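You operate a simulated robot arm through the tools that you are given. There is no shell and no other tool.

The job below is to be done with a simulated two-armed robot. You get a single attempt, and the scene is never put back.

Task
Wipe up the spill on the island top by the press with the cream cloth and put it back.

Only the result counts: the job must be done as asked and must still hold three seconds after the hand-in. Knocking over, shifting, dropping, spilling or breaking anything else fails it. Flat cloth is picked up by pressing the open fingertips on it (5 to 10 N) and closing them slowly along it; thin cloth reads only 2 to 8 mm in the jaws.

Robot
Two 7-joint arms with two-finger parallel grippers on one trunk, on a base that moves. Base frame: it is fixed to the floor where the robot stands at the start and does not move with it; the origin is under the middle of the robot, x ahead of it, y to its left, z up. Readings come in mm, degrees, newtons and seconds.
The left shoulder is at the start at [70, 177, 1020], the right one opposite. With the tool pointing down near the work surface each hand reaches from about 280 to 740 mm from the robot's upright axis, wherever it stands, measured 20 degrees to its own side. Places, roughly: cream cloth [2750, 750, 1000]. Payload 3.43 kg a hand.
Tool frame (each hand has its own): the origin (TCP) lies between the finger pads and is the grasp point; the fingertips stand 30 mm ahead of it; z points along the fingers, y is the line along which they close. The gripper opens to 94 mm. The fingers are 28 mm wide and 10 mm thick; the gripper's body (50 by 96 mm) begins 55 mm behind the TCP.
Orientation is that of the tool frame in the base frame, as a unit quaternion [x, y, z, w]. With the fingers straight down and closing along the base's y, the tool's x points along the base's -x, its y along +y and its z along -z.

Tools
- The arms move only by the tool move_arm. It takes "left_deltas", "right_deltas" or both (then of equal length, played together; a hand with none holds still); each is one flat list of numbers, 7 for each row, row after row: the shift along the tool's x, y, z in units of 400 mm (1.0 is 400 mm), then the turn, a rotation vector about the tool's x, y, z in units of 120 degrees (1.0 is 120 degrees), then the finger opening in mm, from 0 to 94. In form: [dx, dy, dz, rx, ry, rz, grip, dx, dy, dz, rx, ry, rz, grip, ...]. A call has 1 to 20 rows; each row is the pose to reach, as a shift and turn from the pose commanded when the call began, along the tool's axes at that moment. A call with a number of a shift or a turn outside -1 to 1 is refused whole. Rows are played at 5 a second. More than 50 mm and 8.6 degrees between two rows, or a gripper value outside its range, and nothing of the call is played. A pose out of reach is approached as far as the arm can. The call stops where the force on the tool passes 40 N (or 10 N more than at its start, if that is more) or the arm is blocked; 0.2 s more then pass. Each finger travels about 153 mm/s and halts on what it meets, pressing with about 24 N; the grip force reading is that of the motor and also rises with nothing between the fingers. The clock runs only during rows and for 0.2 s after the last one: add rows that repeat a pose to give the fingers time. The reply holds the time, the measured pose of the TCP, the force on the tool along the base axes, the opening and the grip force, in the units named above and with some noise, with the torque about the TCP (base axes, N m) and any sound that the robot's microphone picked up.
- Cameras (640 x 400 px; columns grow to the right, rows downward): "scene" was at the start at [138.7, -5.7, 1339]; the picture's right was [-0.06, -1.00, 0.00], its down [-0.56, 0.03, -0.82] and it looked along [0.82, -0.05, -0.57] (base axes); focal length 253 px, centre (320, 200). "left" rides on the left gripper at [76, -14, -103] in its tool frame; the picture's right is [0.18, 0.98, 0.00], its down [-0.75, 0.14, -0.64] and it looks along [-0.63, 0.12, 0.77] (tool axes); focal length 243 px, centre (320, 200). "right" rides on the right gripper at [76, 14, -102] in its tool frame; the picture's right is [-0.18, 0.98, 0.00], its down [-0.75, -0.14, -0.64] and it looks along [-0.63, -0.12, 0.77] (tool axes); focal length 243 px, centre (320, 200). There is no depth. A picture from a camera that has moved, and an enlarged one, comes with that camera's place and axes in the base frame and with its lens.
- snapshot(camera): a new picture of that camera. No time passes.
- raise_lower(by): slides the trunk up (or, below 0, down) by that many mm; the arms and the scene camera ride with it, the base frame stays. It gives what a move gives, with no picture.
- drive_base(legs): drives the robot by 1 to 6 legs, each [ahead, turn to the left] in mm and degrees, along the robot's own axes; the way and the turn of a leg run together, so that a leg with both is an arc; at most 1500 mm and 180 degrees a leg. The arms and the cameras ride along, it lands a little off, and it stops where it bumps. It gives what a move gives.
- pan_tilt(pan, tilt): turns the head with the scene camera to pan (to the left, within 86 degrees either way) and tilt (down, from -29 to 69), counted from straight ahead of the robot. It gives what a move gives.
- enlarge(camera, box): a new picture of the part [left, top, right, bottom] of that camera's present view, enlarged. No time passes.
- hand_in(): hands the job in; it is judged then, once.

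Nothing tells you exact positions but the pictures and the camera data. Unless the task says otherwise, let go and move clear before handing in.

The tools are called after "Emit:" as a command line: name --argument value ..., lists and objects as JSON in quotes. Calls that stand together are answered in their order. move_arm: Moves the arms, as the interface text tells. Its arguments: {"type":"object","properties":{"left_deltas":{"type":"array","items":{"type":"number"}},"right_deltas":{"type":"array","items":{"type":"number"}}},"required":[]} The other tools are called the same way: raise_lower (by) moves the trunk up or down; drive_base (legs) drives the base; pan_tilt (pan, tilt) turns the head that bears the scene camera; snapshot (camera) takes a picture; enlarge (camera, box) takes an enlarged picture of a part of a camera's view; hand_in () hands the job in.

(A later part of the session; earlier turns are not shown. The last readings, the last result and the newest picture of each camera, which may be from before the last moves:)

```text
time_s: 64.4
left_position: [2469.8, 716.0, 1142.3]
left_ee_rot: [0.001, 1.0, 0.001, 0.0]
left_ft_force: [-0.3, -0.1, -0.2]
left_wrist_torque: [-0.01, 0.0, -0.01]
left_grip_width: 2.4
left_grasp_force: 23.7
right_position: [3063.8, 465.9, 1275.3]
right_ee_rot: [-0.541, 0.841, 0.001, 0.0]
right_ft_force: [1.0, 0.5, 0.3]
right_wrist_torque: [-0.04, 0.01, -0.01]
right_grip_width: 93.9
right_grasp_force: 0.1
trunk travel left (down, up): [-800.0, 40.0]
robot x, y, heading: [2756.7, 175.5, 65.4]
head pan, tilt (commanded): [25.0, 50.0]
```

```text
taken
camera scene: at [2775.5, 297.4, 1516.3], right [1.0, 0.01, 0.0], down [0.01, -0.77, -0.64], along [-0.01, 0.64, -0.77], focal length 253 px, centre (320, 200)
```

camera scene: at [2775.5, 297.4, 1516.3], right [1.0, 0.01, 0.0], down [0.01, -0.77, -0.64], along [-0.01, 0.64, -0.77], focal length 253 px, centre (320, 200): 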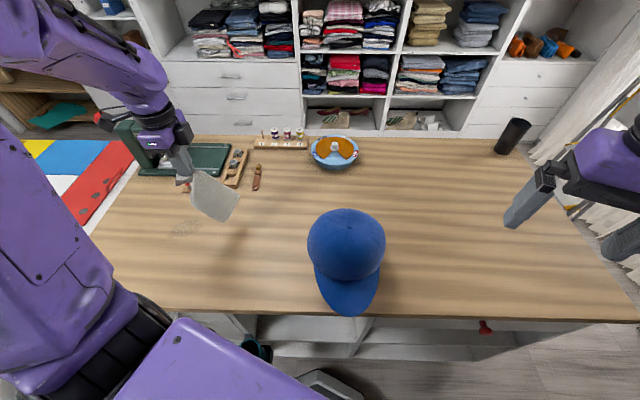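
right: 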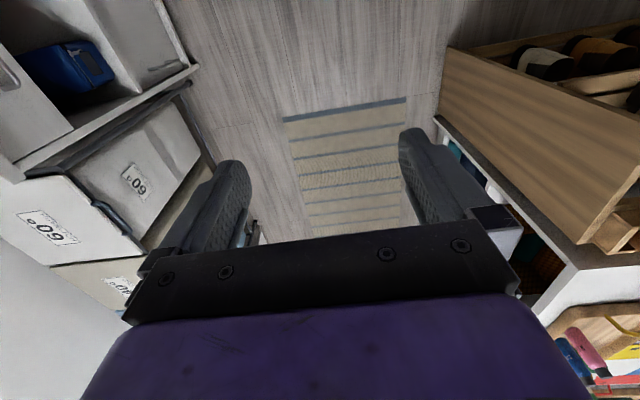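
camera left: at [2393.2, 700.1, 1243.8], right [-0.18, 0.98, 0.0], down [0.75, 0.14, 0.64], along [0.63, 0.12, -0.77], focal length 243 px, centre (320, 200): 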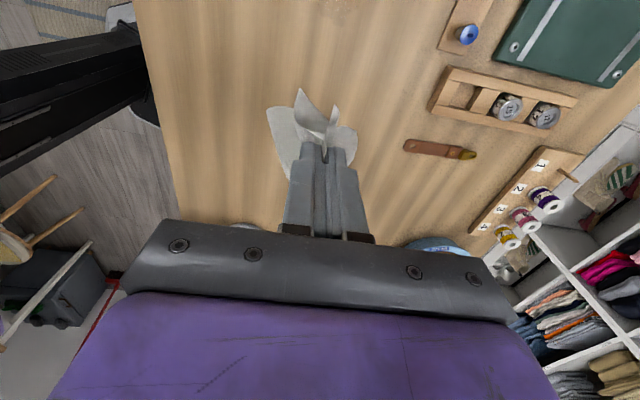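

The spill is visible just left of the hanging cloth. I'll lay the cloth down over the spill by lowering while moving to −x, so it trails out flat to the right.

Emit:
move_arm --left_deltas '[0, 0, 0.0725, 0, 0, 0, 0, 0, 0, 0.1425, 0, 0, 0, 0, 0.025, 0, 0.1875, 0, 0, 0, 0, 0.055, 0, 0.2325, 0, 0, 0, 0, 0.09, 0, 0.28, 0, 0, 0, 0, 0.13, 0, 0.3275, 0, 0, 0, 0, 0.175, 0, 0.375, 0, 0, 0, 0, 0.225, 0, 0.425, 0, 0, 0, 0, 0.28, 0, 0.475, 0, 0, 0, 0, 0.325, 0, 0.52, 0, 0, 0, 0, 0.35, 0, 0.545, 0, 0, 0, 0, 0.35, 0, 0.545, 0, 0, 0, 0]'

Emit:
snapshot --camera "left"

Emit:
enlarge --camera "scene" --box '[120, 130, 312, 250]'

```text
time_s: 67.0
left_position: [2330.9, 715.6, 924.0]
left_ee_rot: [0.001, 1.0, 0.001, -0.001]
left_ft_force: [0.1, 0.1, -0.6]
left_wrist_torque: [-0.02, 0.0, 0.02]
left_grip_width: 2.1
left_grasp_force: 24.3
right_position: [3062.9, 466.7, 1276.3]
right_ee_rot: [-0.542, 0.84, 0.002, 0.0]
right_ft_force: [-0.9, 1.0, 0.2]
right_wrist_torque: [0.01, -0.01, 0.0]
right_grip_width: 94.3
right_grasp_force: 0.0
trunk travel left (down, up): [-800.0, 40.0]
robot x, y, heading: [2753.7, 174.3, 65.3]
head pan, tilt (commanded): [25.0, 50.0]
```

```text
taken
camera left: at [2253.3, 700.4, 1026.0], right [-0.18, 0.98, 0.0], down [0.75, 0.14, 0.64], along [0.63, 0.12, -0.77], focal length 243 px, centre (320, 200)
```

left: 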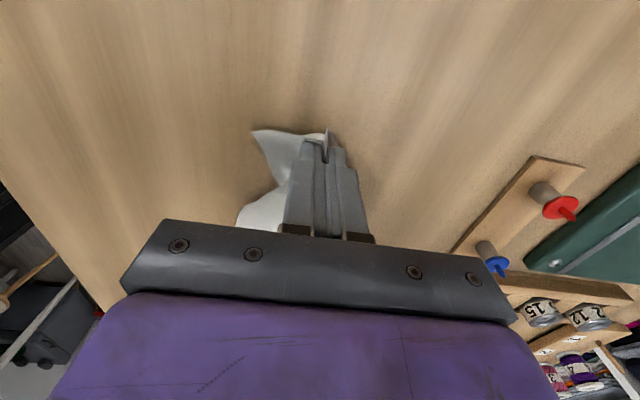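

```text
3.33 times, centred on (216, 190) of scene
camera zoom: at [2775.4, 297.3, 1516.4], right [1.0, 0.01, 0.0], down [0.01, -0.77, -0.64], along [-0.01, 0.64, -0.77], focal length 844 px, centre (667, 233)
```

zoom: 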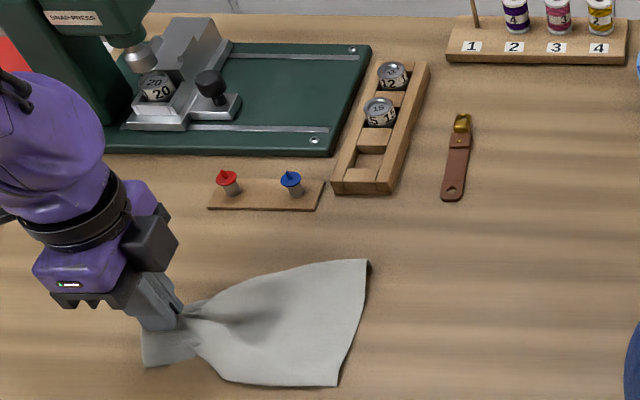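

The cloth is laid nicely over the spill, trailing right, well clear of the small items. Now I'll press down gently where the fingers are.

Emit:
move_arm --left_deltas '[0, 0, 0.0125, 0, 0, 0, 0, 0, 0, 0.02, 0, 0, 0, 0, 0, 0, 0.0275, 0, 0, 0, 0, 0, 0, 0.0325, 0, 0, 0, 0, 0, 0, 0.0325, 0, 0, 0, 0]'

```text
time_s: 68.2
left_position: [2330.4, 715.5, 911.4]
left_ee_rot: [0.0, 1.0, 0.002, 0.0]
left_ft_force: [-1.2, 1.7, 6.1]
left_wrist_torque: [0.07, 0.02, -0.01]
left_grip_width: 2.3
left_grasp_force: 23.4
right_position: [3063.9, 464.9, 1274.9]
right_ee_rot: [-0.542, 0.841, 0.002, 0.0]
right_ft_force: [0.1, 1.1, -0.2]
right_wrist_torque: [-0.02, 0.01, 0.01]
right_grip_width: 93.9
right_grasp_force: 0.0
trunk travel left (down, up): [-800.0, 40.0]
robot x, y, heading: [2754.1, 175.6, 65.4]
head pan, tilt (commanded): [25.0, 50.0]
```

Pressing at about 6 N. I'll rub along y over the spill's left end first.

Emit:
move_arm --left_deltas '[0, 0.03, 0.001, 0, 0, 0, 0, 0, 0.06, 0.001, 0, 0, 0, 0, 0, 0.09, 0.001, 0, 0, 0, 0, 0, 0.06, 0.001, 0, 0, 0, 0, 0, 0.03, 0.001, 0, 0, 0, 0, 0, 0, 0.001, 0, 0, 0, 0, 0, -0.03, 0.001, 0, 0, 0, 0, 0, -0.06, 0.001, 0, 0, 0, 0, 0, -0.09, 0.001, 0, 0, 0, 0, 0, -0.06, 0.001, 0, 0, 0, 0, 0, -0.03, 0.001, 0, 0, 0, 0, 0, 0, 0.001, 0, 0, 0, 0]'

Emit:
enlarge --camera "scene" --box '[120, 130, 312, 250]'

```text
time_s: 70.8
left_position: [2331.2, 715.7, 911.4]
left_ee_rot: [0.002, 1.0, 0.001, 0.0]
left_ft_force: [-0.7, -4.7, 10.3]
left_wrist_torque: [-0.05, 0.07, 0.01]
left_grip_width: 2.4
left_grasp_force: 23.9
right_position: [3064.4, 464.2, 1276.3]
right_ee_rot: [-0.542, 0.841, 0.002, 0.0]
right_ft_force: [0.5, -0.3, 0.1]
right_wrist_torque: [0.01, -0.01, 0.05]
right_grip_width: 94.2
right_grasp_force: 0.1
trunk travel left (down, up): [-800.0, 40.0]
robot x, y, heading: [2758.7, 173.5, 65.5]
head pan, tilt (commanded): [25.0, 50.0]
```

```text
3.33 times, centred on (216, 190) of scene
camera zoom: at [2776.4, 295.3, 1516.5], right [1.0, 0.01, 0.0], down [0.01, -0.77, -0.64], along [-0.01, 0.64, -0.77], focal length 844 px, centre (667, 233)
```

zoom: 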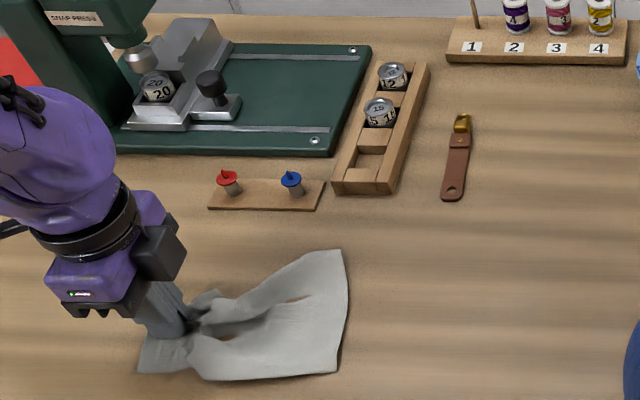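

Going well. I'll step the fingers right by 24 mm and repeat the rub.

Emit:
move_arm --left_deltas '[-0.03, 0, -0.02, 0, 0, 0, 0, -0.06, 0, -0.02, 0, 0, 0, 0, -0.06, 0, -0.001, 0, 0, 0, 0, -0.06, 0.03, -0.001, 0, 0, 0, 0, -0.06, 0.06, -0.001, 0, 0, 0, 0, -0.06, 0.09, -0.001, 0, 0, 0, 0, -0.06, 0.06, -0.001, 0, 0, 0, 0, -0.06, 0.03, -0.001, 0, 0, 0, 0, -0.06, 0, -0.001, 0, 0, 0, 0, -0.06, -0.03, -0.001, 0, 0, 0, 0, -0.06, -0.06, -0.001, 0, 0, 0, 0, -0.06, -0.09, -0.001, 0, 0, 0, 0, -0.06, -0.06, -0.001, 0, 0, 0, 0, -0.06, -0.03, -0.001, 0, 0, 0, 0, -0.06, 0, -0.001, 0, 0, 0, 0]'

Emit:
enlarge --camera "scene" --box '[120, 130, 312, 250]'

```text
time_s: 74.0
left_position: [2354.0, 716.7, 911.8]
left_ee_rot: [0.001, 1.0, 0.001, 0.0]
left_ft_force: [-0.2, -2.7, 6.6]
left_wrist_torque: [-0.05, 0.05, 0.03]
left_grip_width: 2.3
left_grasp_force: 24.0
right_position: [3064.3, 464.8, 1274.2]
right_ee_rot: [-0.542, 0.841, 0.002, 0.0]
right_ft_force: [-0.1, -0.2, 0.3]
right_wrist_torque: [-0.04, 0.0, 0.01]
right_grip_width: 93.7
right_grasp_force: 0.1
trunk travel left (down, up): [-800.0, 40.0]
robot x, y, heading: [2756.1, 178.1, 65.4]
head pan, tilt (commanded): [25.0, 50.0]
```

```text
3.33 times, centred on (216, 190) of scene
camera zoom: at [2775.9, 296.1, 1516.4], right [1.0, 0.01, 0.0], down [0.01, -0.77, -0.64], along [-0.01, 0.64, -0.77], focal length 844 px, centre (667, 233)
```

zoom: 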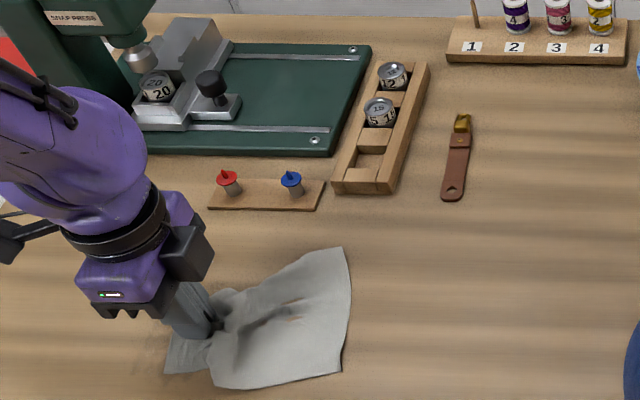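

Emit:
move_arm --left_deltas '[-0.03, 0, -0.02, 0, 0, 0, 0, -0.06, 0, -0.02, 0, 0, 0, 0, -0.06, 0, 0, 0, 0, 0, 0, -0.06, 0.03, 0, 0, 0, 0, 0, -0.06, 0.06, 0, 0, 0, 0, 0, -0.06, 0.09, 0, 0, 0, 0, 0, -0.06, 0.06, 0, 0, 0, 0, 0, -0.06, 0.03, 0, 0, 0, 0, 0, -0.06, 0, 0, 0, 0, 0, 0, -0.06, -0.03, 0, 0, 0, 0, 0, -0.06, -0.06, 0, 0, 0, 0, 0, -0.06, -0.09, 0, 0, 0, 0, 0, -0.06, -0.06, 0, 0, 0, 0, 0, -0.06, -0.03, 0, 0, 0, 0, 0, -0.06, 0, 0, 0, 0, 0, 0]'

Emit:
enlarge --camera "scene" --box '[120, 130, 312, 250]'

```text
time_s: 77.2
left_position: [2378.0, 714.7, 911.8]
left_ee_rot: [0.001, 1.0, 0.001, 0.0]
left_ft_force: [-0.2, -3.9, 8.9]
left_wrist_torque: [-0.13, 0.04, 0.01]
left_grip_width: 2.5
left_grasp_force: 24.5
right_position: [3064.6, 462.9, 1275.9]
right_ee_rot: [-0.542, 0.841, 0.001, 0.001]
right_ft_force: [0.5, -0.2, 0.1]
right_wrist_torque: [0.04, -0.04, -0.03]
right_grip_width: 93.8
right_grasp_force: 0.2
trunk travel left (down, up): [-800.0, 40.0]
robot x, y, heading: [2755.3, 175.1, 65.7]
head pan, tilt (commanded): [25.0, 50.0]
```

```text
3.33 times, centred on (216, 190) of scene
camera zoom: at [2776.1, 295.3, 1516.5], right [1.0, 0.01, 0.0], down [0.01, -0.77, -0.64], along [-0.01, 0.64, -0.77], focal length 844 px, centre (667, 233)
```

zoom: 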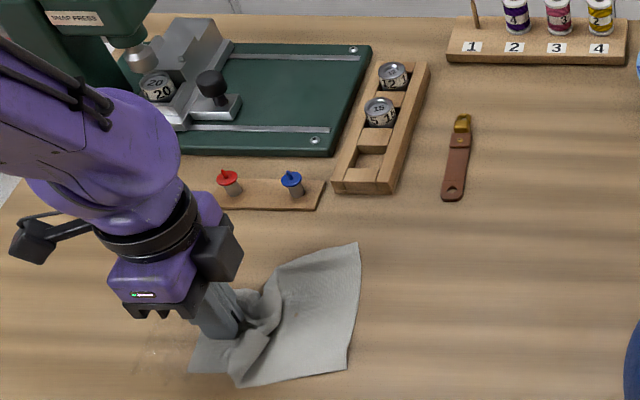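

Emit:
enlarge --camera "scene" --box '[140, 200, 220, 250]'

Emit:
snapshot --camera "left"

```text
8.00 times, centred on (180, 225) of scene
camera zoom: at [2776.1, 295.3, 1516.5], right [1.0, 0.01, 0.0], down [0.01, -0.77, -0.64], along [-0.01, 0.64, -0.77], focal length 2027 px, centre (1440, 0)
```

zoom: 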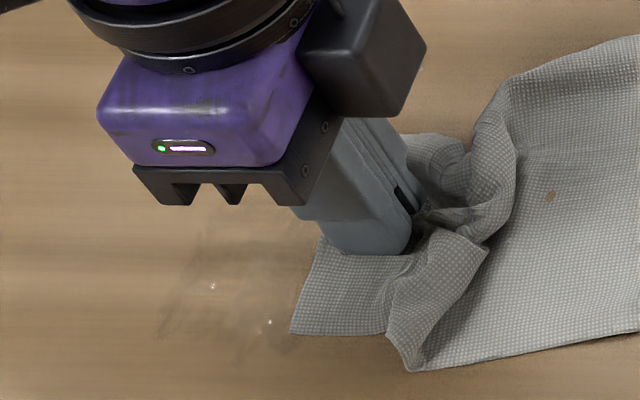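

```text
taken
camera left: at [2301.8, 699.4, 1013.6], right [-0.18, 0.98, 0.0], down [0.75, 0.14, 0.64], along [0.63, 0.12, -0.77], focal length 243 px, centre (320, 200)
```

left: 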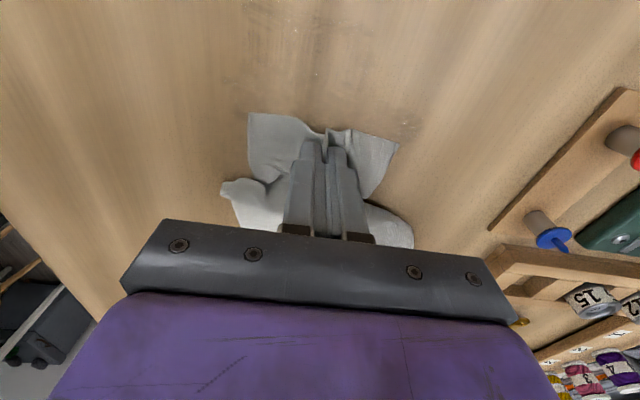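

Some thin residue and droplets remain to the left of the fingers. Let me look closer with the wrist camera before continuing.

Emit:
enlarge --camera "left" --box '[200, 0, 440, 150]'

```text
2.67 times, centred on (320, 75) of left
camera zoom: at [2301.8, 699.4, 1013.6], right [-0.18, 0.98, 0.0], down [0.75, 0.14, 0.64], along [0.63, 0.12, -0.77], focal length 647 px, centre (320, 533)
```

zoom: 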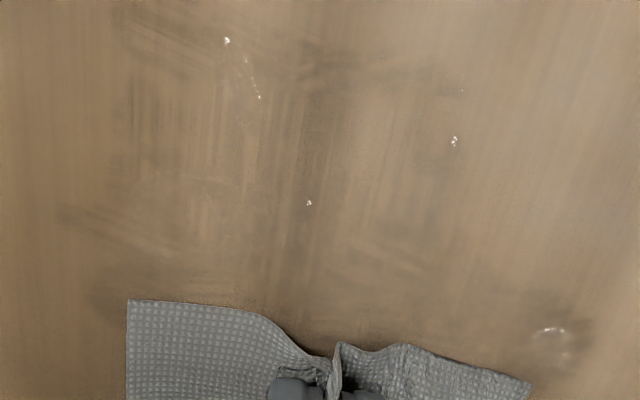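

The film has been spread thinly with a few droplets, so it needs more passes. I'll lift the cloth, re-lay it flat ending just right of the wet area, then wipe in a zigzag toward −x.

Emit:
move_arm --left_deltas '[0, 0, -0.03, 0, 0, 0, 0, 0, 0, -0.1, 0, 0, 0, 0, 0, 0, -0.2, 0, 0, 0, 0, 0, 0, -0.3, 0, 0, 0, 0, 0, 0, -0.4, 0, 0, 0, 0, 0, 0, -0.48, 0, 0, 0, 0, -0.1, 0, -0.48, 0, 0, 0, 0, -0.2, 0, -0.48, 0, 0, 0, 0, -0.3, 0, -0.48, 0, 0, 0, 0, -0.4, 0, -0.48, 0, 0, 0, 0, -0.455, 0, -0.48, 0, 0, 0, 0, -0.455, 0, -0.48, 0, 0, 0, 0, -0.455, 0, -0.43, 0, 0, 0, 0, -0.43, 0, -0.385, 0, 0, 0, 0, -0.4, 0, -0.34, 0, 0, 0, 0, -0.365, 0, -0.29, 0, 0, 0, 0, -0.32, 0, -0.24, 0, 0, 0, 0, -0.27, 0, -0.19, 0, 0, 0, 0, -0.21, 0, -0.13, 0, 0, 0, 0, -0.16, 0, -0.07, 0, 0, 0, 0]'

Emit:
enlarge --camera "scene" --box '[120, 130, 312, 250]'

Emit:
enlarge --camera "scene" --box '[140, 190, 236, 250]'

```text
time_s: 81.4
left_position: [2441.1, 716.6, 938.0]
left_ee_rot: [0.001, 1.0, 0.0, 0.001]
left_ft_force: [-0.1, -0.1, 0.6]
left_wrist_torque: [0.04, -0.03, -0.01]
left_grip_width: 2.5
left_grasp_force: 23.4
right_position: [3062.4, 467.0, 1275.9]
right_ee_rot: [-0.542, 0.84, 0.0, 0.001]
right_ft_force: [-0.7, 0.1, 0.5]
right_wrist_torque: [-0.04, -0.02, 0.0]
right_grip_width: 94.2
right_grasp_force: 0.1
trunk travel left (down, up): [-800.0, 40.0]
robot x, y, heading: [2753.1, 174.0, 65.5]
head pan, tilt (commanded): [25.0, 50.0]
```

```text
3.33 times, centred on (216, 190) of scene
camera zoom: at [2773.6, 298.4, 1516.3], right [1.0, 0.01, 0.0], down [0.01, -0.77, -0.64], along [0.0, 0.64, -0.77], focal length 844 px, centre (667, 233)
```

zoom: 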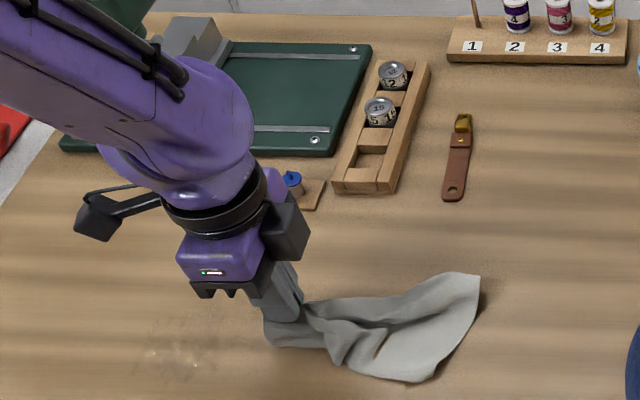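

```text
6.67 times, centred on (188, 220) of scene
camera zoom: at [2773.6, 298.4, 1516.3], right [1.0, 0.01, 0.0], down [0.01, -0.77, -0.64], along [0.0, 0.64, -0.77], focal length 1689 px, centre (1200, 67)
```

zoom: 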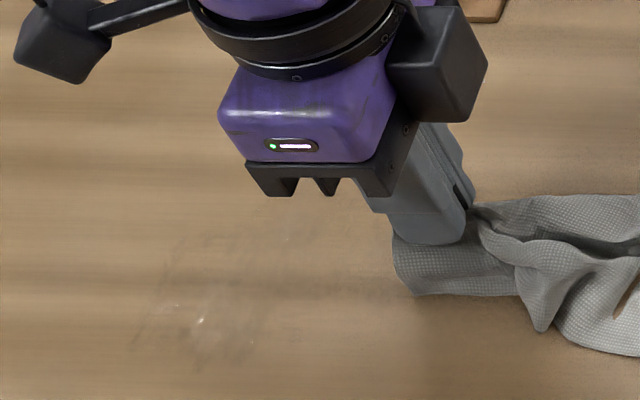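

Emit:
enlarge --camera "left" --box '[160, 0, 480, 200]'

```text
2.00 times, centred on (320, 100) of left
camera zoom: at [2364.3, 701.5, 1039.9], right [-0.18, 0.98, 0.0], down [0.75, 0.14, 0.64], along [0.63, 0.12, -0.77], focal length 485 px, centre (320, 400)
```

zoom: 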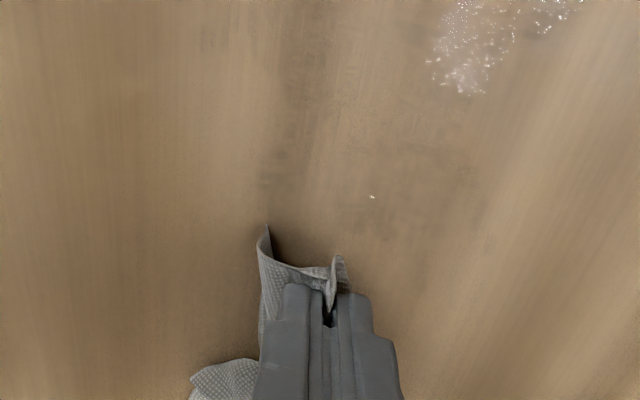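

Film with droplets is visible around x 2300–2390, y 660–765. I'll wipe in a zigzag with pressure from x=2426 toward −x.

Emit:
move_arm --left_deltas '[0.04, 0, 0.05, 0, 0, 0, 0, 0.04, 0, 0.0715, 0, 0, 0, 0, 0.04, 0.06, 0.0715, 0, 0, 0, 0, 0.04, 0.12, 0.0715, 0, 0, 0, 0, 0.05, 0.06, 0.0715, 0, 0, 0, 0, 0.05, 0, 0.0715, 0, 0, 0, 0, 0.05, -0.07, 0.0715, 0, 0, 0, 0, 0.05, -0.1375, 0.0715, 0, 0, 0, 0, 0.07, -0.07, 0.0715, 0, 0, 0, 0, 0.07, 0, 0.0715, 0, 0, 0, 0, 0.07, 0.06, 0.0715, 0, 0, 0, 0, 0.07, 0.12, 0.0715, 0, 0, 0, 0, 0.09, 0.06, 0.0715, 0, 0, 0, 0, 0.09, 0, 0.0715, 0, 0, 0, 0, 0.09, -0.07, 0.0715, 0, 0, 0, 0, 0.09, -0.1375, 0.0715, 0, 0, 0, 0, 0.11, -0.07, 0.0715, 0, 0, 0, 0, 0.11, 0, 0.0715, 0, 0, 0, 0, 0.11, 0.06, 0.0715, 0, 0, 0, 0, 0.11, 0.12, 0.0715, 0, 0, 0, 0]'

Emit:
enlarge --camera "scene" --box '[120, 130, 312, 250]'

Emit:
enlarge --camera "left" --box '[160, 0, 480, 200]'

```text
time_s: 85.6
left_position: [2399.1, 763.6, 910.9]
left_ee_rot: [0.0, 1.0, 0.002, 0.0]
left_ft_force: [-0.6, -3.1, 8.9]
left_wrist_torque: [-0.12, 0.01, 0.0]
left_grip_width: 2.3
left_grasp_force: 24.0
right_position: [3065.2, 464.4, 1276.4]
right_ee_rot: [-0.541, 0.841, 0.002, 0.0]
right_ft_force: [-1.5, 0.4, 0.1]
right_wrist_torque: [0.0, 0.0, 0.0]
right_grip_width: 93.8
right_grasp_force: 0.0
trunk travel left (down, up): [-800.0, 40.0]
robot x, y, heading: [2753.6, 175.7, 65.5]
head pan, tilt (commanded): [25.0, 50.0]
```

```text
3.33 times, centred on (216, 190) of scene
camera zoom: at [2776.2, 294.9, 1516.6], right [1.0, 0.01, 0.0], down [0.01, -0.76, -0.64], along [-0.01, 0.64, -0.77], focal length 844 px, centre (667, 233)
```

zoom: 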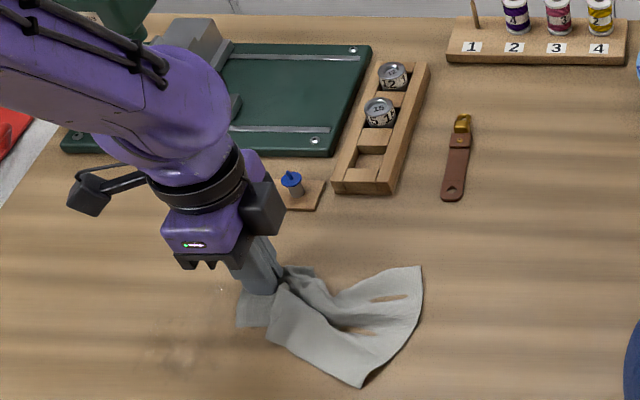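

```text
2.00 times, centred on (320, 100) of left
camera zoom: at [2322.6, 747.7, 1013.9], right [-0.18, 0.98, 0.0], down [0.75, 0.14, 0.64], along [0.63, 0.12, -0.77], focal length 485 px, centre (320, 400)
```

zoom: 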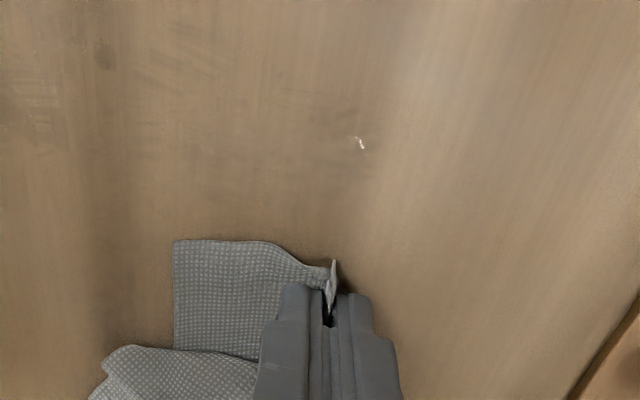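

Area passed over looks cleaner. I'll continue the zigzag toward −x.

Emit:
move_arm --left_deltas '[0.025, -0.06, 0, 0, 0, 0, 0, 0.025, -0.12, 0, 0, 0, 0, 0, 0.025, -0.19, 0, 0, 0, 0, 0, 0.025, -0.2575, 0, 0, 0, 0, 0, 0.05, -0.19, 0, 0, 0, 0, 0, 0.05, -0.12, 0, 0, 0, 0, 0, 0.05, -0.06, 0, 0, 0, 0, 0, 0.05, 0, 0, 0, 0, 0, 0, 0.075, -0.06, 0, 0, 0, 0, 0, 0.075, -0.12, 0, 0, 0, 0, 0, 0.075, -0.19, 0, 0, 0, 0, 0, 0.075, -0.2575, 0, 0, 0, 0, 0, 0.1, -0.19, 0, 0, 0, 0, 0, 0.1, -0.12, 0, 0, 0, 0, 0, 0.1, -0.06, 0, 0, 0, 0, 0, 0.1, 0, 0, 0, 0, 0, 0, 0.125, -0.06, 0, 0, 0, 0, 0, 0.125, -0.12, 0, 0, 0, 0, 0, 0.125, -0.19, 0, 0, 0, 0, 0, 0.125, -0.2575, 0, 0, 0, 0, 0]'

Emit:
enlarge --camera "scene" --box '[120, 130, 312, 250]'

Emit:
enlarge --camera "left" --box '[160, 0, 480, 200]'

```text
time_s: 89.8
left_position: [2348.9, 658.8, 911.7]
left_ee_rot: [0.001, 1.0, 0.002, 0.001]
left_ft_force: [2.0, 4.9, 12.9]
left_wrist_torque: [0.23, -0.01, -0.04]
left_grip_width: 2.6
left_grasp_force: 23.8
right_position: [3065.1, 464.4, 1276.5]
right_ee_rot: [-0.542, 0.84, 0.001, 0.001]
right_ft_force: [0.3, 0.1, 0.7]
right_wrist_torque: [0.04, 0.02, 0.01]
right_grip_width: 93.9
right_grasp_force: 0.2
trunk travel left (down, up): [-800.0, 40.0]
robot x, y, heading: [2755.0, 174.7, 65.4]
head pan, tilt (commanded): [25.0, 50.0]
```

```text
3.33 times, centred on (216, 190) of scene
camera zoom: at [2777.0, 295.4, 1516.5], right [1.0, 0.01, 0.0], down [0.0, -0.77, -0.64], along [-0.01, 0.64, -0.77], focal length 844 px, centre (667, 233)
```

zoom: 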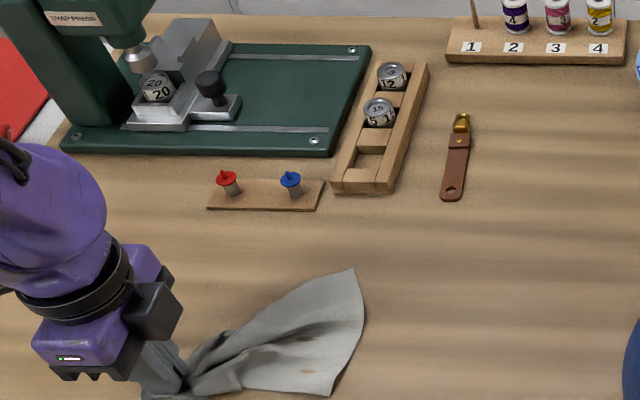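

```text
2.00 times, centred on (320, 100) of left
camera zoom: at [2273.2, 643.9, 1013.9], right [-0.18, 0.98, 0.0], down [0.75, 0.14, 0.64], along [0.63, 0.12, -0.77], focal length 485 px, centre (320, 400)
```

zoom: 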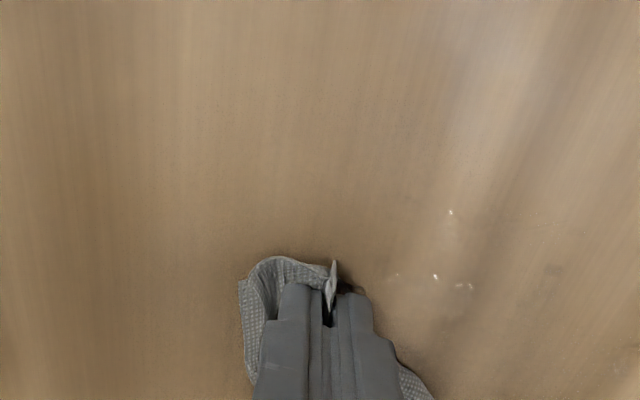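

Much cleaner; only a few droplets at left remain. I'll continue the zigzag to x≈2300.

Emit:
move_arm --left_deltas '[0.02, 0.06, 0, 0, 0, 0, 0, 0.02, 0.12, 0, 0, 0, 0, 0, 0.02, 0.18, 0, 0, 0, 0, 0, 0.02, 0.24, 0, 0, 0, 0, 0, 0.045, 0.18, 0, 0, 0, 0, 0, 0.045, 0.12, 0, 0, 0, 0, 0, 0.045, 0.06, 0, 0, 0, 0, 0, 0.045, 0, 0, 0, 0, 0, 0, 0.07, 0.06, 0, 0, 0, 0, 0, 0.07, 0.12, 0, 0, 0, 0, 0, 0.07, 0.18, 0, 0, 0, 0, 0, 0.07, 0.24, 0, 0, 0, 0, 0, 0.095, 0.18, 0, 0, 0, 0, 0, 0.095, 0.12, 0, 0, 0, 0, 0, 0.095, 0.06, 0, 0, 0, 0, 0, 0.095, 0, 0, 0, 0, 0, 0, 0.12, 0.06, 0, 0, 0, 0, 0, 0.12, 0.12, 0, 0, 0, 0, 0, 0.12, 0.18, 0, 0, 0, 0, 0, 0.12, 0.24, 0, 0, 0, 0, 0]'

Emit:
enlarge --camera "scene" --box '[120, 130, 312, 250]'

Emit:
enlarge --camera "left" --box '[160, 0, 480, 200]'

```text
time_s: 94.0
left_position: [2301.4, 755.8, 911.7]
left_ee_rot: [0.002, 1.0, 0.001, 0.0]
left_ft_force: [0.2, -2.9, 8.6]
left_wrist_torque: [-0.07, 0.02, -0.03]
left_grip_width: 2.0
left_grasp_force: 24.1
right_position: [3064.3, 463.2, 1275.6]
right_ee_rot: [-0.542, 0.841, 0.001, 0.001]
right_ft_force: [-0.5, -0.5, -0.5]
right_wrist_torque: [-0.01, 0.03, -0.01]
right_grip_width: 94.1
right_grasp_force: 0.1
trunk travel left (down, up): [-800.0, 40.0]
robot x, y, heading: [2754.3, 172.3, 65.3]
head pan, tilt (commanded): [25.0, 50.0]
```

```text
3.33 times, centred on (216, 190) of scene
camera zoom: at [2776.7, 294.6, 1516.6], right [1.0, 0.01, 0.0], down [0.01, -0.76, -0.64], along [-0.01, 0.64, -0.76], focal length 844 px, centre (667, 233)
```

zoom: 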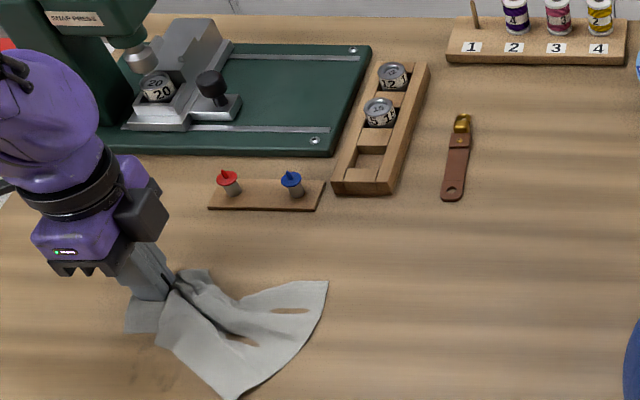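

```text
2.00 times, centred on (320, 100) of left
camera zoom: at [2224.4, 740.2, 1014.0], right [-0.18, 0.98, 0.0], down [0.75, 0.14, 0.64], along [0.63, 0.12, -0.77], focal length 485 px, centre (320, 400)
```

zoom: 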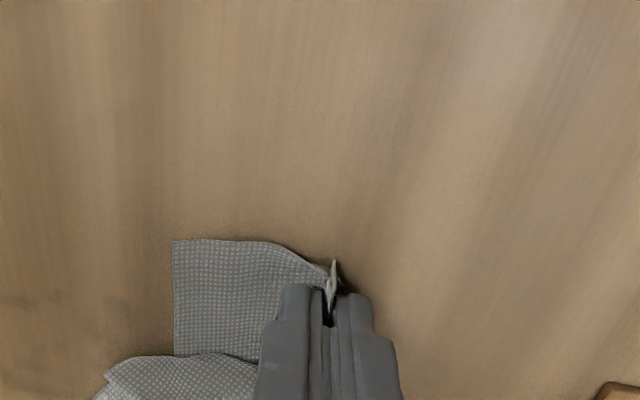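

Nearly clean. I'll lift the cloth off and move it aside to inspect the whole area.

Emit:
move_arm --left_deltas '[0, 0, -0.03, 0, 0, 0, 0, 0, 0, -0.1, 0, 0, 0, 0, 0, -0.02, -0.2, 0, 0, 0, 0, 0, -0.04, -0.3, 0, 0, 0, 0, 0, -0.06, -0.4, 0, 0, 0, 0, -0.06, -0.08, -0.48, 0, 0, 0, 0, -0.15, -0.1, -0.52, 0, 0, 0, 0, -0.25, -0.1, -0.55, 0, 0, 0, 0, -0.35, -0.1, -0.55, 0, 0, 0, 0, -0.44, -0.1, -0.55, 0, 0, 0, 0, -0.44, -0.1, -0.55, 0, 0, 0, 0]'

Emit:
snapshot --camera "scene"

Emit:
enlarge --camera "scene" --box '[130, 190, 242, 260]'

```text
time_s: 96.4
left_position: [2476.1, 717.7, 1130.1]
left_ee_rot: [0.001, 1.0, 0.001, 0.001]
left_ft_force: [0.4, 0.1, 0.0]
left_wrist_torque: [0.0, 0.01, 0.0]
left_grip_width: 2.5
left_grasp_force: 23.7
right_position: [3062.9, 466.2, 1275.8]
right_ee_rot: [-0.542, 0.84, 0.0, 0.001]
right_ft_force: [0.9, 0.4, 0.4]
right_wrist_torque: [0.01, 0.0, 0.05]
right_grip_width: 94.1
right_grasp_force: 0.0
trunk travel left (down, up): [-800.0, 40.0]
robot x, y, heading: [2754.1, 173.6, 65.3]
head pan, tilt (commanded): [25.0, 50.0]
```

```text
taken
camera scene: at [2774.4, 297.4, 1516.4], right [1.0, 0.01, 0.0], down [0.01, -0.77, -0.64], along [0.0, 0.64, -0.77], focal length 253 px, centre (320, 200)
```

scene: 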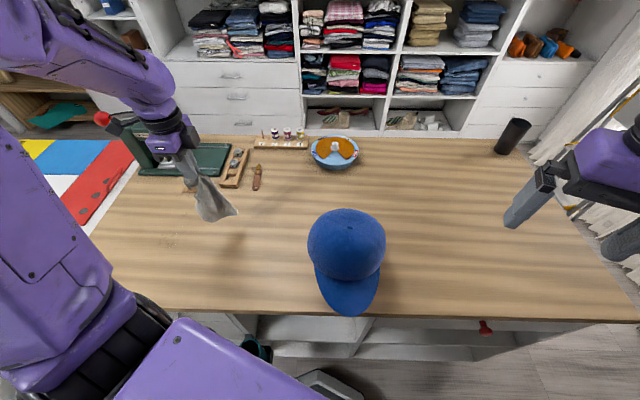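

```text
5.71 times, centred on (186, 225) of scene
camera zoom: at [2774.4, 297.4, 1516.4], right [1.0, 0.01, 0.0], down [0.01, -0.77, -0.64], along [0.0, 0.64, -0.77], focal length 1448 px, centre (1086, 57)
```

zoom: 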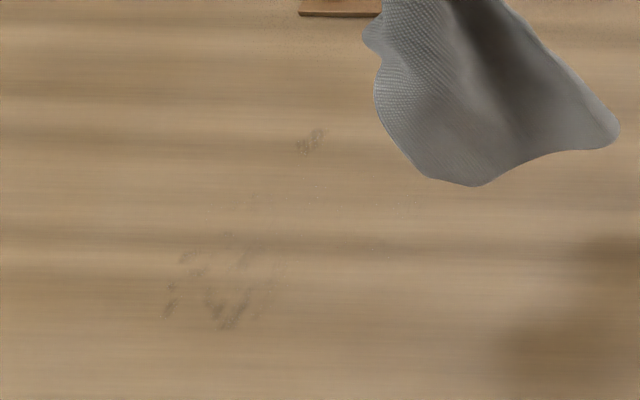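

The main spill is gone; only faint streaks remain around x 2305–2365, y 655–695, plus a small spot near [2346, 769]. I'll re-lay the cloth a bit nearer (y≈677) and wipe the near region.

Emit:
move_arm --left_deltas '[-0.06, -0.045, 0, 0, 0, 0, 0, -0.06, -0.1, 0.06, 0, 0, 0, 0, -0.06, -0.1, 0.12, 0, 0, 0, 0, -0.035, -0.1, 0.165, 0, 0, 0, 0, -0.005, -0.1, 0.21, 0, 0, 0, 0, 0.03, -0.1, 0.26, 0, 0, 0, 0, 0.07, -0.1, 0.305, 0, 0, 0, 0, 0.115, -0.1, 0.355, 0, 0, 0, 0, 0.165, -0.1, 0.41, 0, 0, 0, 0, 0.215, -0.1, 0.46, 0, 0, 0, 0, 0.24, -0.1, 0.51, 0, 0, 0, 0, 0.24, -0.1, 0.54, 0, 0, 0, 0, 0.24, -0.1, 0.55, 0, 0, 0, 0]'

Emit:
enlarge --camera "scene" --box '[120, 130, 312, 250]'

```text
time_s: 99.2
left_position: [2380.9, 676.6, 912.5]
left_ee_rot: [0.001, 1.0, 0.003, 0.0]
left_ft_force: [-3.8, 1.4, 9.8]
left_wrist_torque: [0.07, 0.04, 0.0]
left_grip_width: 2.4
left_grasp_force: 23.5
right_position: [3064.4, 464.2, 1275.9]
right_ee_rot: [-0.541, 0.841, 0.001, 0.001]
right_ft_force: [0.9, -1.0, -0.1]
right_wrist_torque: [0.02, 0.04, 0.03]
right_grip_width: 93.9
right_grasp_force: 0.1
trunk travel left (down, up): [-800.0, 40.0]
robot x, y, heading: [2757.3, 174.1, 65.3]
head pan, tilt (commanded): [25.0, 50.0]
```

```text
3.33 times, centred on (216, 190) of scene
camera zoom: at [2776.1, 295.1, 1516.7], right [1.0, 0.01, 0.0], down [0.01, -0.77, -0.64], along [-0.01, 0.64, -0.77], focal length 844 px, centre (667, 233)
```

zoom: 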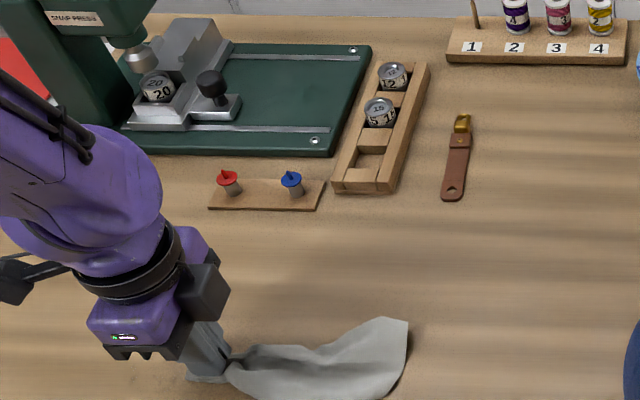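

Emit:
move_arm --left_deltas '[0, 0.035, 0, 0, 0, 0, 0, 0, 0.07, 0, 0, 0, 0, 0, 0.02, 0.02, 0, 0, 0, 0, 0, 0.02, -0.035, 0, 0, 0, 0, 0, 0.02, -0.0925, 0, 0, 0, 0, 0, 0.04, -0.035, 0, 0, 0, 0, 0, 0.04, 0.02, 0, 0, 0, 0, 0, 0.04, 0.07, 0, 0, 0, 0, 0, 0.06, 0.02, 0, 0, 0, 0, 0, 0.06, -0.035, 0, 0, 0, 0, 0, 0.06, -0.0925, 0, 0, 0, 0, 0, 0.08, -0.035, 0, 0, 0, 0, 0, 0.08, 0.02, 0, 0, 0, 0, 0, 0.08, 0.07, 0, 0, 0, 0, 0, 0.1, 0.02, 0, 0, 0, 0, 0, 0.1, -0.035, 0, 0, 0, 0, 0, 0.1, -0.0925, 0, 0, 0, 0, 0, 0.12, -0.035, 0, 0, 0, 0, 0, 0.12, 0.02, 0, 0, 0, 0, 0, 0.12, 0.07, 0, 0, 0, 0, 0]'

Emit:
move_arm --left_deltas '[0.02, -0.05, 0, 0, 0, 0, 0, 0.02, -0.105, 0, 0, 0, 0, 0, 0.02, -0.1625, 0, 0, 0, 0, 0, 0.04, -0.105, 0, 0, 0, 0, 0, 0.04, -0.05, 0, 0, 0, 0, 0, 0.04, 0, 0, 0, 0, 0, 0, 0.06, -0.05, 0, 0, 0, 0, 0, 0.06, -0.105, 0, 0, 0, 0, 0, 0.06, -0.1625, 0, 0, 0, 0, 0, 0.08, -0.105, 0, 0, 0, 0, 0, 0.08, -0.05, 0, 0, 0, 0, 0, 0.08, 0, 0, 0, 0, 0, 0, 0.1, -0.05, 0, 0, 0, 0, 0, 0.1, -0.105, 0, 0, 0, 0, 0, 0.1, -0.1625, 0, 0, 0, 0, 0, 0.12, -0.105, 0, 0, 0, 0, 0, 0.12, -0.05, 0, 0, 0, 0, 0, 0.12, 0, 0, 0, 0, 0, 0]'

Emit:
enlarge --camera "scene" --box '[100, 140, 292, 260]'

Emit:
enlarge --camera "left" --box '[160, 0, 480, 200]'

```text
time_s: 103.4
left_position: [2332.2, 703.1, 911.5]
left_ee_rot: [0.0, 1.0, 0.0, 0.0]
left_ft_force: [-2.1, -6.3, 13.4]
left_wrist_torque: [-0.14, 0.04, -0.03]
left_grip_width: 2.7
left_grasp_force: 24.2
right_position: [3064.8, 463.1, 1276.2]
right_ee_rot: [-0.542, 0.841, 0.003, 0.001]
right_ft_force: [-0.5, -0.1, 0.4]
right_wrist_torque: [-0.02, 0.0, -0.02]
right_grip_width: 94.0
right_grasp_force: 0.0
trunk travel left (down, up): [-800.0, 40.0]
robot x, y, heading: [2754.2, 175.4, 65.5]
head pan, tilt (commanded): [25.0, 50.0]
```

```text
time_s: 107.2
left_position: [2285.7, 704.9, 911.4]
left_ee_rot: [0.001, 1.0, 0.001, 0.0]
left_ft_force: [1.0, -5.3, 13.5]
left_wrist_torque: [-0.15, 0.01, -0.02]
left_grip_width: 2.2
left_grasp_force: 24.7
right_position: [3066.8, 463.1, 1276.7]
right_ee_rot: [-0.542, 0.84, 0.001, 0.0]
right_ft_force: [0.1, -0.5, -0.5]
right_wrist_torque: [-0.01, 0.0, 0.02]
right_grip_width: 94.1
right_grasp_force: 0.0
trunk travel left (down, up): [-800.0, 40.0]
robot x, y, heading: [2757.1, 173.6, 65.5]
head pan, tilt (commanded): [25.0, 50.0]
```

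```text
3.33 times, centred on (196, 200) of scene
camera zoom: at [2777.9, 294.7, 1516.5], right [1.0, 0.01, 0.0], down [0.0, -0.76, -0.64], along [-0.01, 0.64, -0.76], focal length 844 px, centre (733, 200)
```

zoom: 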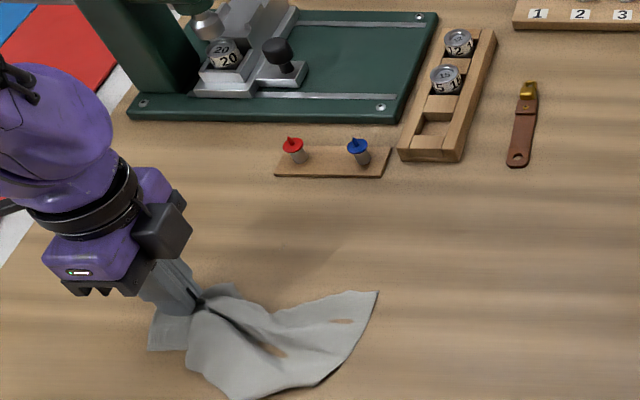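

```text
2.00 times, centred on (320, 100) of left
camera zoom: at [2209.6, 688.4, 1014.1], right [-0.18, 0.98, 0.0], down [0.75, 0.14, 0.64], along [0.63, 0.12, -0.77], focal length 485 px, centre (320, 400)
```

zoom: 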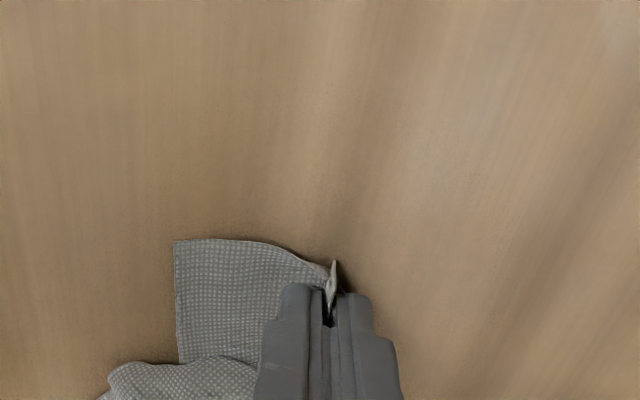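

Near region looks clean. Now the small far spot near [2346, 769]: I'll re-lay the cloth trailing toward me (−y), so it stays clear of the knob board at y≈855.

Emit:
move_arm --left_deltas '[0, 0, -0.03, 0, 0, 0, 0, 0, -0.03, -0.12, 0, 0, 0, 0, -0.04, -0.06, -0.22, 0, 0, 0, 0, -0.08, -0.1, -0.32, 0, 0, 0, 0, -0.12, -0.14, -0.42, 0, 0, 0, 0, -0.15, -0.18, -0.5, 0, 0, 0, 0, -0.15, -0.18, -0.5, 0, 0, 0, 0, -0.15, -0.18, -0.45, 0, 0, 0, 0, -0.15, -0.155, -0.405, 0, 0, 0, 0, -0.15, -0.12, -0.36, 0, 0, 0, 0, -0.15, -0.08, -0.31, 0, 0, 0, 0, -0.15, -0.035, -0.26, 0, 0, 0, 0, -0.15, 0.015, -0.2, 0, 0, 0, 0, -0.15, 0.07, -0.14, 0, 0, 0, 0, -0.15, 0.11, -0.08, 0, 0, 0, 0]'

Emit:
enlarge --camera "scene" --box '[100, 140, 292, 260]'

Emit:
snapshot --camera "left"

```text
time_s: 110.4
left_position: [2342.8, 749.8, 940.6]
left_ee_rot: [0.001, 1.0, 0.001, 0.001]
left_ft_force: [0.4, -0.4, -0.1]
left_wrist_torque: [-0.02, 0.01, -0.01]
left_grip_width: 2.8
left_grasp_force: 24.0
right_position: [3062.9, 467.9, 1275.6]
right_ee_rot: [-0.541, 0.841, 0.0, 0.0]
right_ft_force: [-0.2, 0.2, -0.7]
right_wrist_torque: [-0.05, 0.0, 0.02]
right_grip_width: 94.2
right_grasp_force: 0.1
trunk travel left (down, up): [-800.0, 40.0]
robot x, y, heading: [2754.7, 175.5, 65.5]
head pan, tilt (commanded): [25.0, 50.0]
```

```text
3.33 times, centred on (196, 200) of scene
camera zoom: at [2774.6, 298.7, 1516.3], right [1.0, 0.01, 0.0], down [0.01, -0.77, -0.64], along [0.0, 0.64, -0.77], focal length 844 px, centre (733, 200)
```

zoom: 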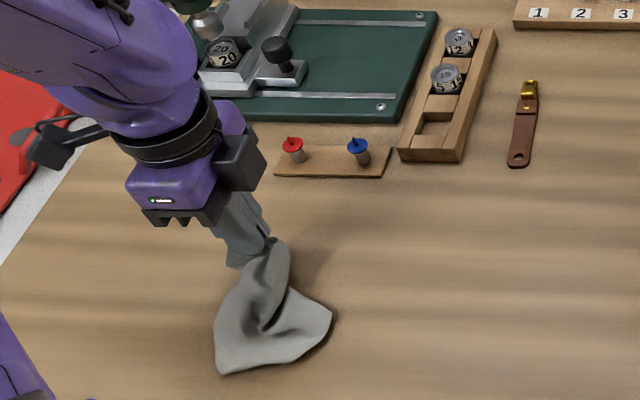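

```text
taken
camera left: at [2266.5, 734.8, 1043.7], right [-0.18, 0.98, 0.0], down [0.75, 0.14, 0.64], along [0.63, 0.12, -0.77], focal length 243 px, centre (320, 200)
```

left: 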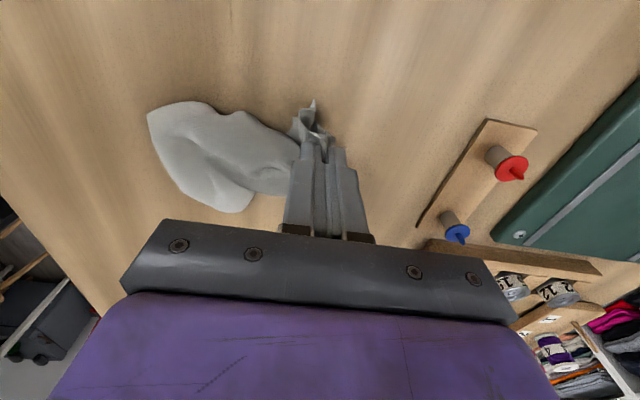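

Cloth trails toward me as wanted. I'll press and rub the small far spot with short strokes, keeping the fingers below y≈785.

Emit:
move_arm --left_deltas '[0, 0.03, 0.05, 0, 0, 0, 0, 0, 0.05, 0.08, 0, 0, 0, 0, -0.04, 0.05, 0.08, 0, 0, 0, 0, -0.075, 0.06, 0.08, 0, 0, 0, 0, -0.03, 0.07, 0.08, 0, 0, 0, 0, 0.02, 0.075, 0.08, 0, 0, 0, 0, 0.065, 0.075, 0.08, 0, 0, 0, 0, 0.02, 0.085, 0.08, 0, 0, 0, 0, -0.03, 0.085, 0.08, 0, 0, 0, 0, -0.075, 0.085, 0.08, 0, 0, 0, 0, -0.075, 0.06, 0.08, 0, 0, 0, 0, -0.03, 0.06, 0.08, 0, 0, 0, 0, 0.02, 0.06, 0.08, 0, 0, 0, 0, 0.065, 0.06, 0.08, 0, 0, 0, 0, 0.065, 0.03, 0.08, 0, 0, 0, 0, 0.02, 0.03, 0.08, 0, 0, 0, 0, -0.03, 0.03, 0.08, 0, 0, 0, 0, -0.075, 0.03, 0.08, 0, 0, 0, 0, -0.03, 0, 0.08, 0, 0, 0, 0, 0.02, 0, 0.08, 0, 0, 0, 0]'

Emit:
enlarge --camera "scene" --box '[100, 140, 292, 260]'

Emit:
snapshot --camera "left"

```text
time_s: 114.6
left_position: [2337.5, 746.9, 911.7]
left_ee_rot: [0.001, 1.0, 0.001, 0.001]
left_ft_force: [4.9, -0.6, 12.8]
left_wrist_torque: [-0.03, -0.15, -0.01]
left_grip_width: 2.5
left_grasp_force: 24.0
right_position: [3064.1, 462.3, 1277.9]
right_ee_rot: [-0.542, 0.84, 0.002, 0.001]
right_ft_force: [-0.1, 0.2, 0.0]
right_wrist_torque: [-0.01, -0.05, 0.0]
right_grip_width: 94.2
right_grasp_force: 0.0
trunk travel left (down, up): [-800.0, 40.0]
robot x, y, heading: [2754.4, 175.2, 65.1]
head pan, tilt (commanded): [25.0, 50.0]
```

```text
3.33 times, centred on (196, 200) of scene
camera zoom: at [2776.3, 294.8, 1516.6], right [1.0, 0.01, 0.0], down [0.01, -0.76, -0.64], along [-0.01, 0.64, -0.76], focal length 844 px, centre (733, 200)
```

zoom: 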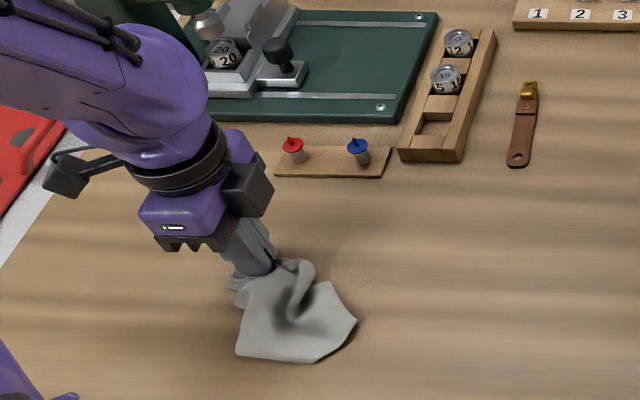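

```text
taken
camera left: at [2261.0, 731.4, 1014.1], right [-0.18, 0.98, 0.0], down [0.75, 0.14, 0.64], along [0.63, 0.12, -0.77], focal length 243 px, centre (320, 200)
```

left: 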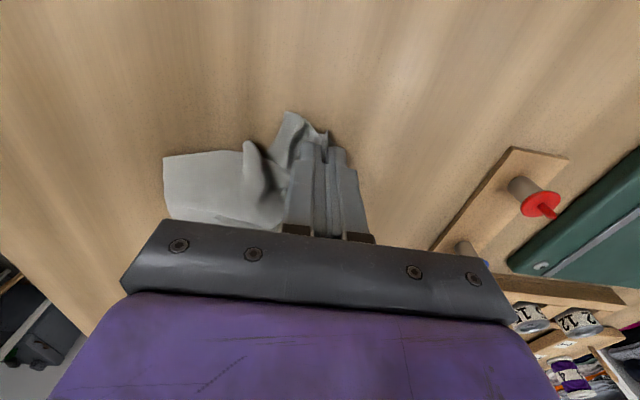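

Now I'll lift the cloth away again and inspect the wiped area.

Emit:
move_arm --left_deltas '[0, 0, -0.03, 0, 0, 0, 0, 0, -0.02, -0.12, 0, 0, 0, 0, -0.05, -0.04, -0.22, 0, 0, 0, 0, -0.1, -0.05, -0.32, 0, 0, 0, 0, -0.15, -0.05, -0.42, 0, 0, 0, 0, -0.25, -0.05, -0.5, 0, 0, 0, 0, -0.35, -0.05, -0.55, 0, 0, 0, 0, -0.45, -0.05, -0.57, 0, 0, 0, 0, -0.45, -0.05, -0.57, 0, 0, 0, 0]'

Emit:
enlarge --camera "scene" --box '[130, 190, 242, 260]'

Emit:
enlarge --camera "scene" --box '[100, 130, 308, 260]'

Emit:
snapshot --camera "left"

```text
refused: row 6 steps farther than a row can; nothing moved
```

```text
5.71 times, centred on (186, 225) of scene
camera zoom: at [2776.3, 294.8, 1516.6], right [1.0, 0.01, 0.0], down [0.01, -0.76, -0.64], along [-0.01, 0.64, -0.76], focal length 1448 px, centre (1086, 57)
```

zoom: 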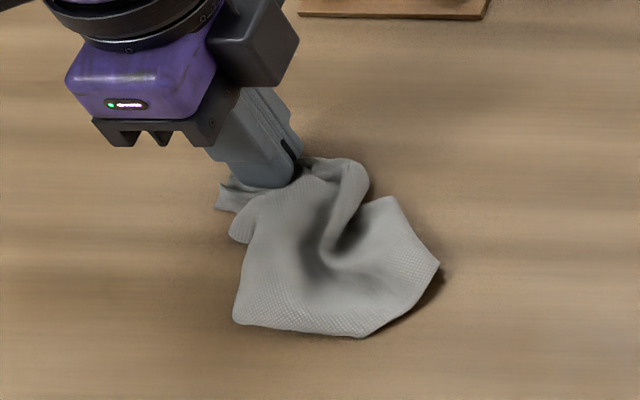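

```text
3.08 times, centred on (204, 195) of scene
camera zoom: at [2776.3, 294.8, 1516.6], right [1.0, 0.01, 0.0], down [0.01, -0.76, -0.64], along [-0.01, 0.64, -0.76], focal length 780 px, centre (677, 215)
```

zoom: 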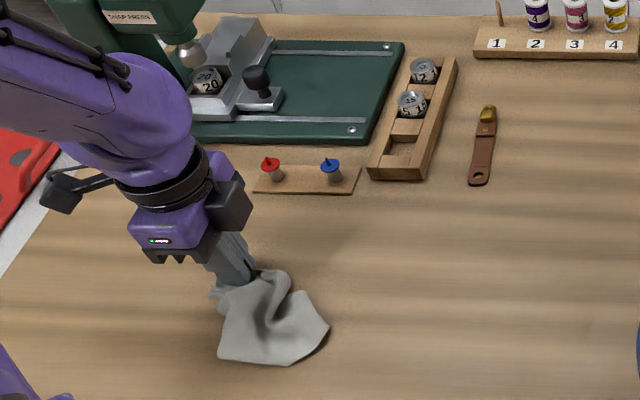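

```text
taken
camera left: at [2261.0, 731.4, 1014.1], right [-0.18, 0.98, 0.0], down [0.75, 0.14, 0.64], along [0.63, 0.12, -0.77], focal length 243 px, centre (320, 200)
```

left: 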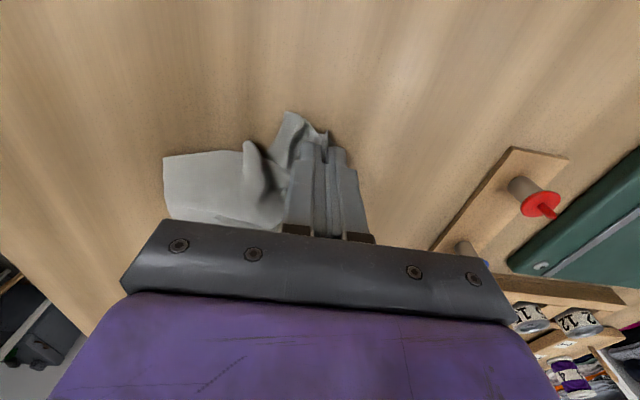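

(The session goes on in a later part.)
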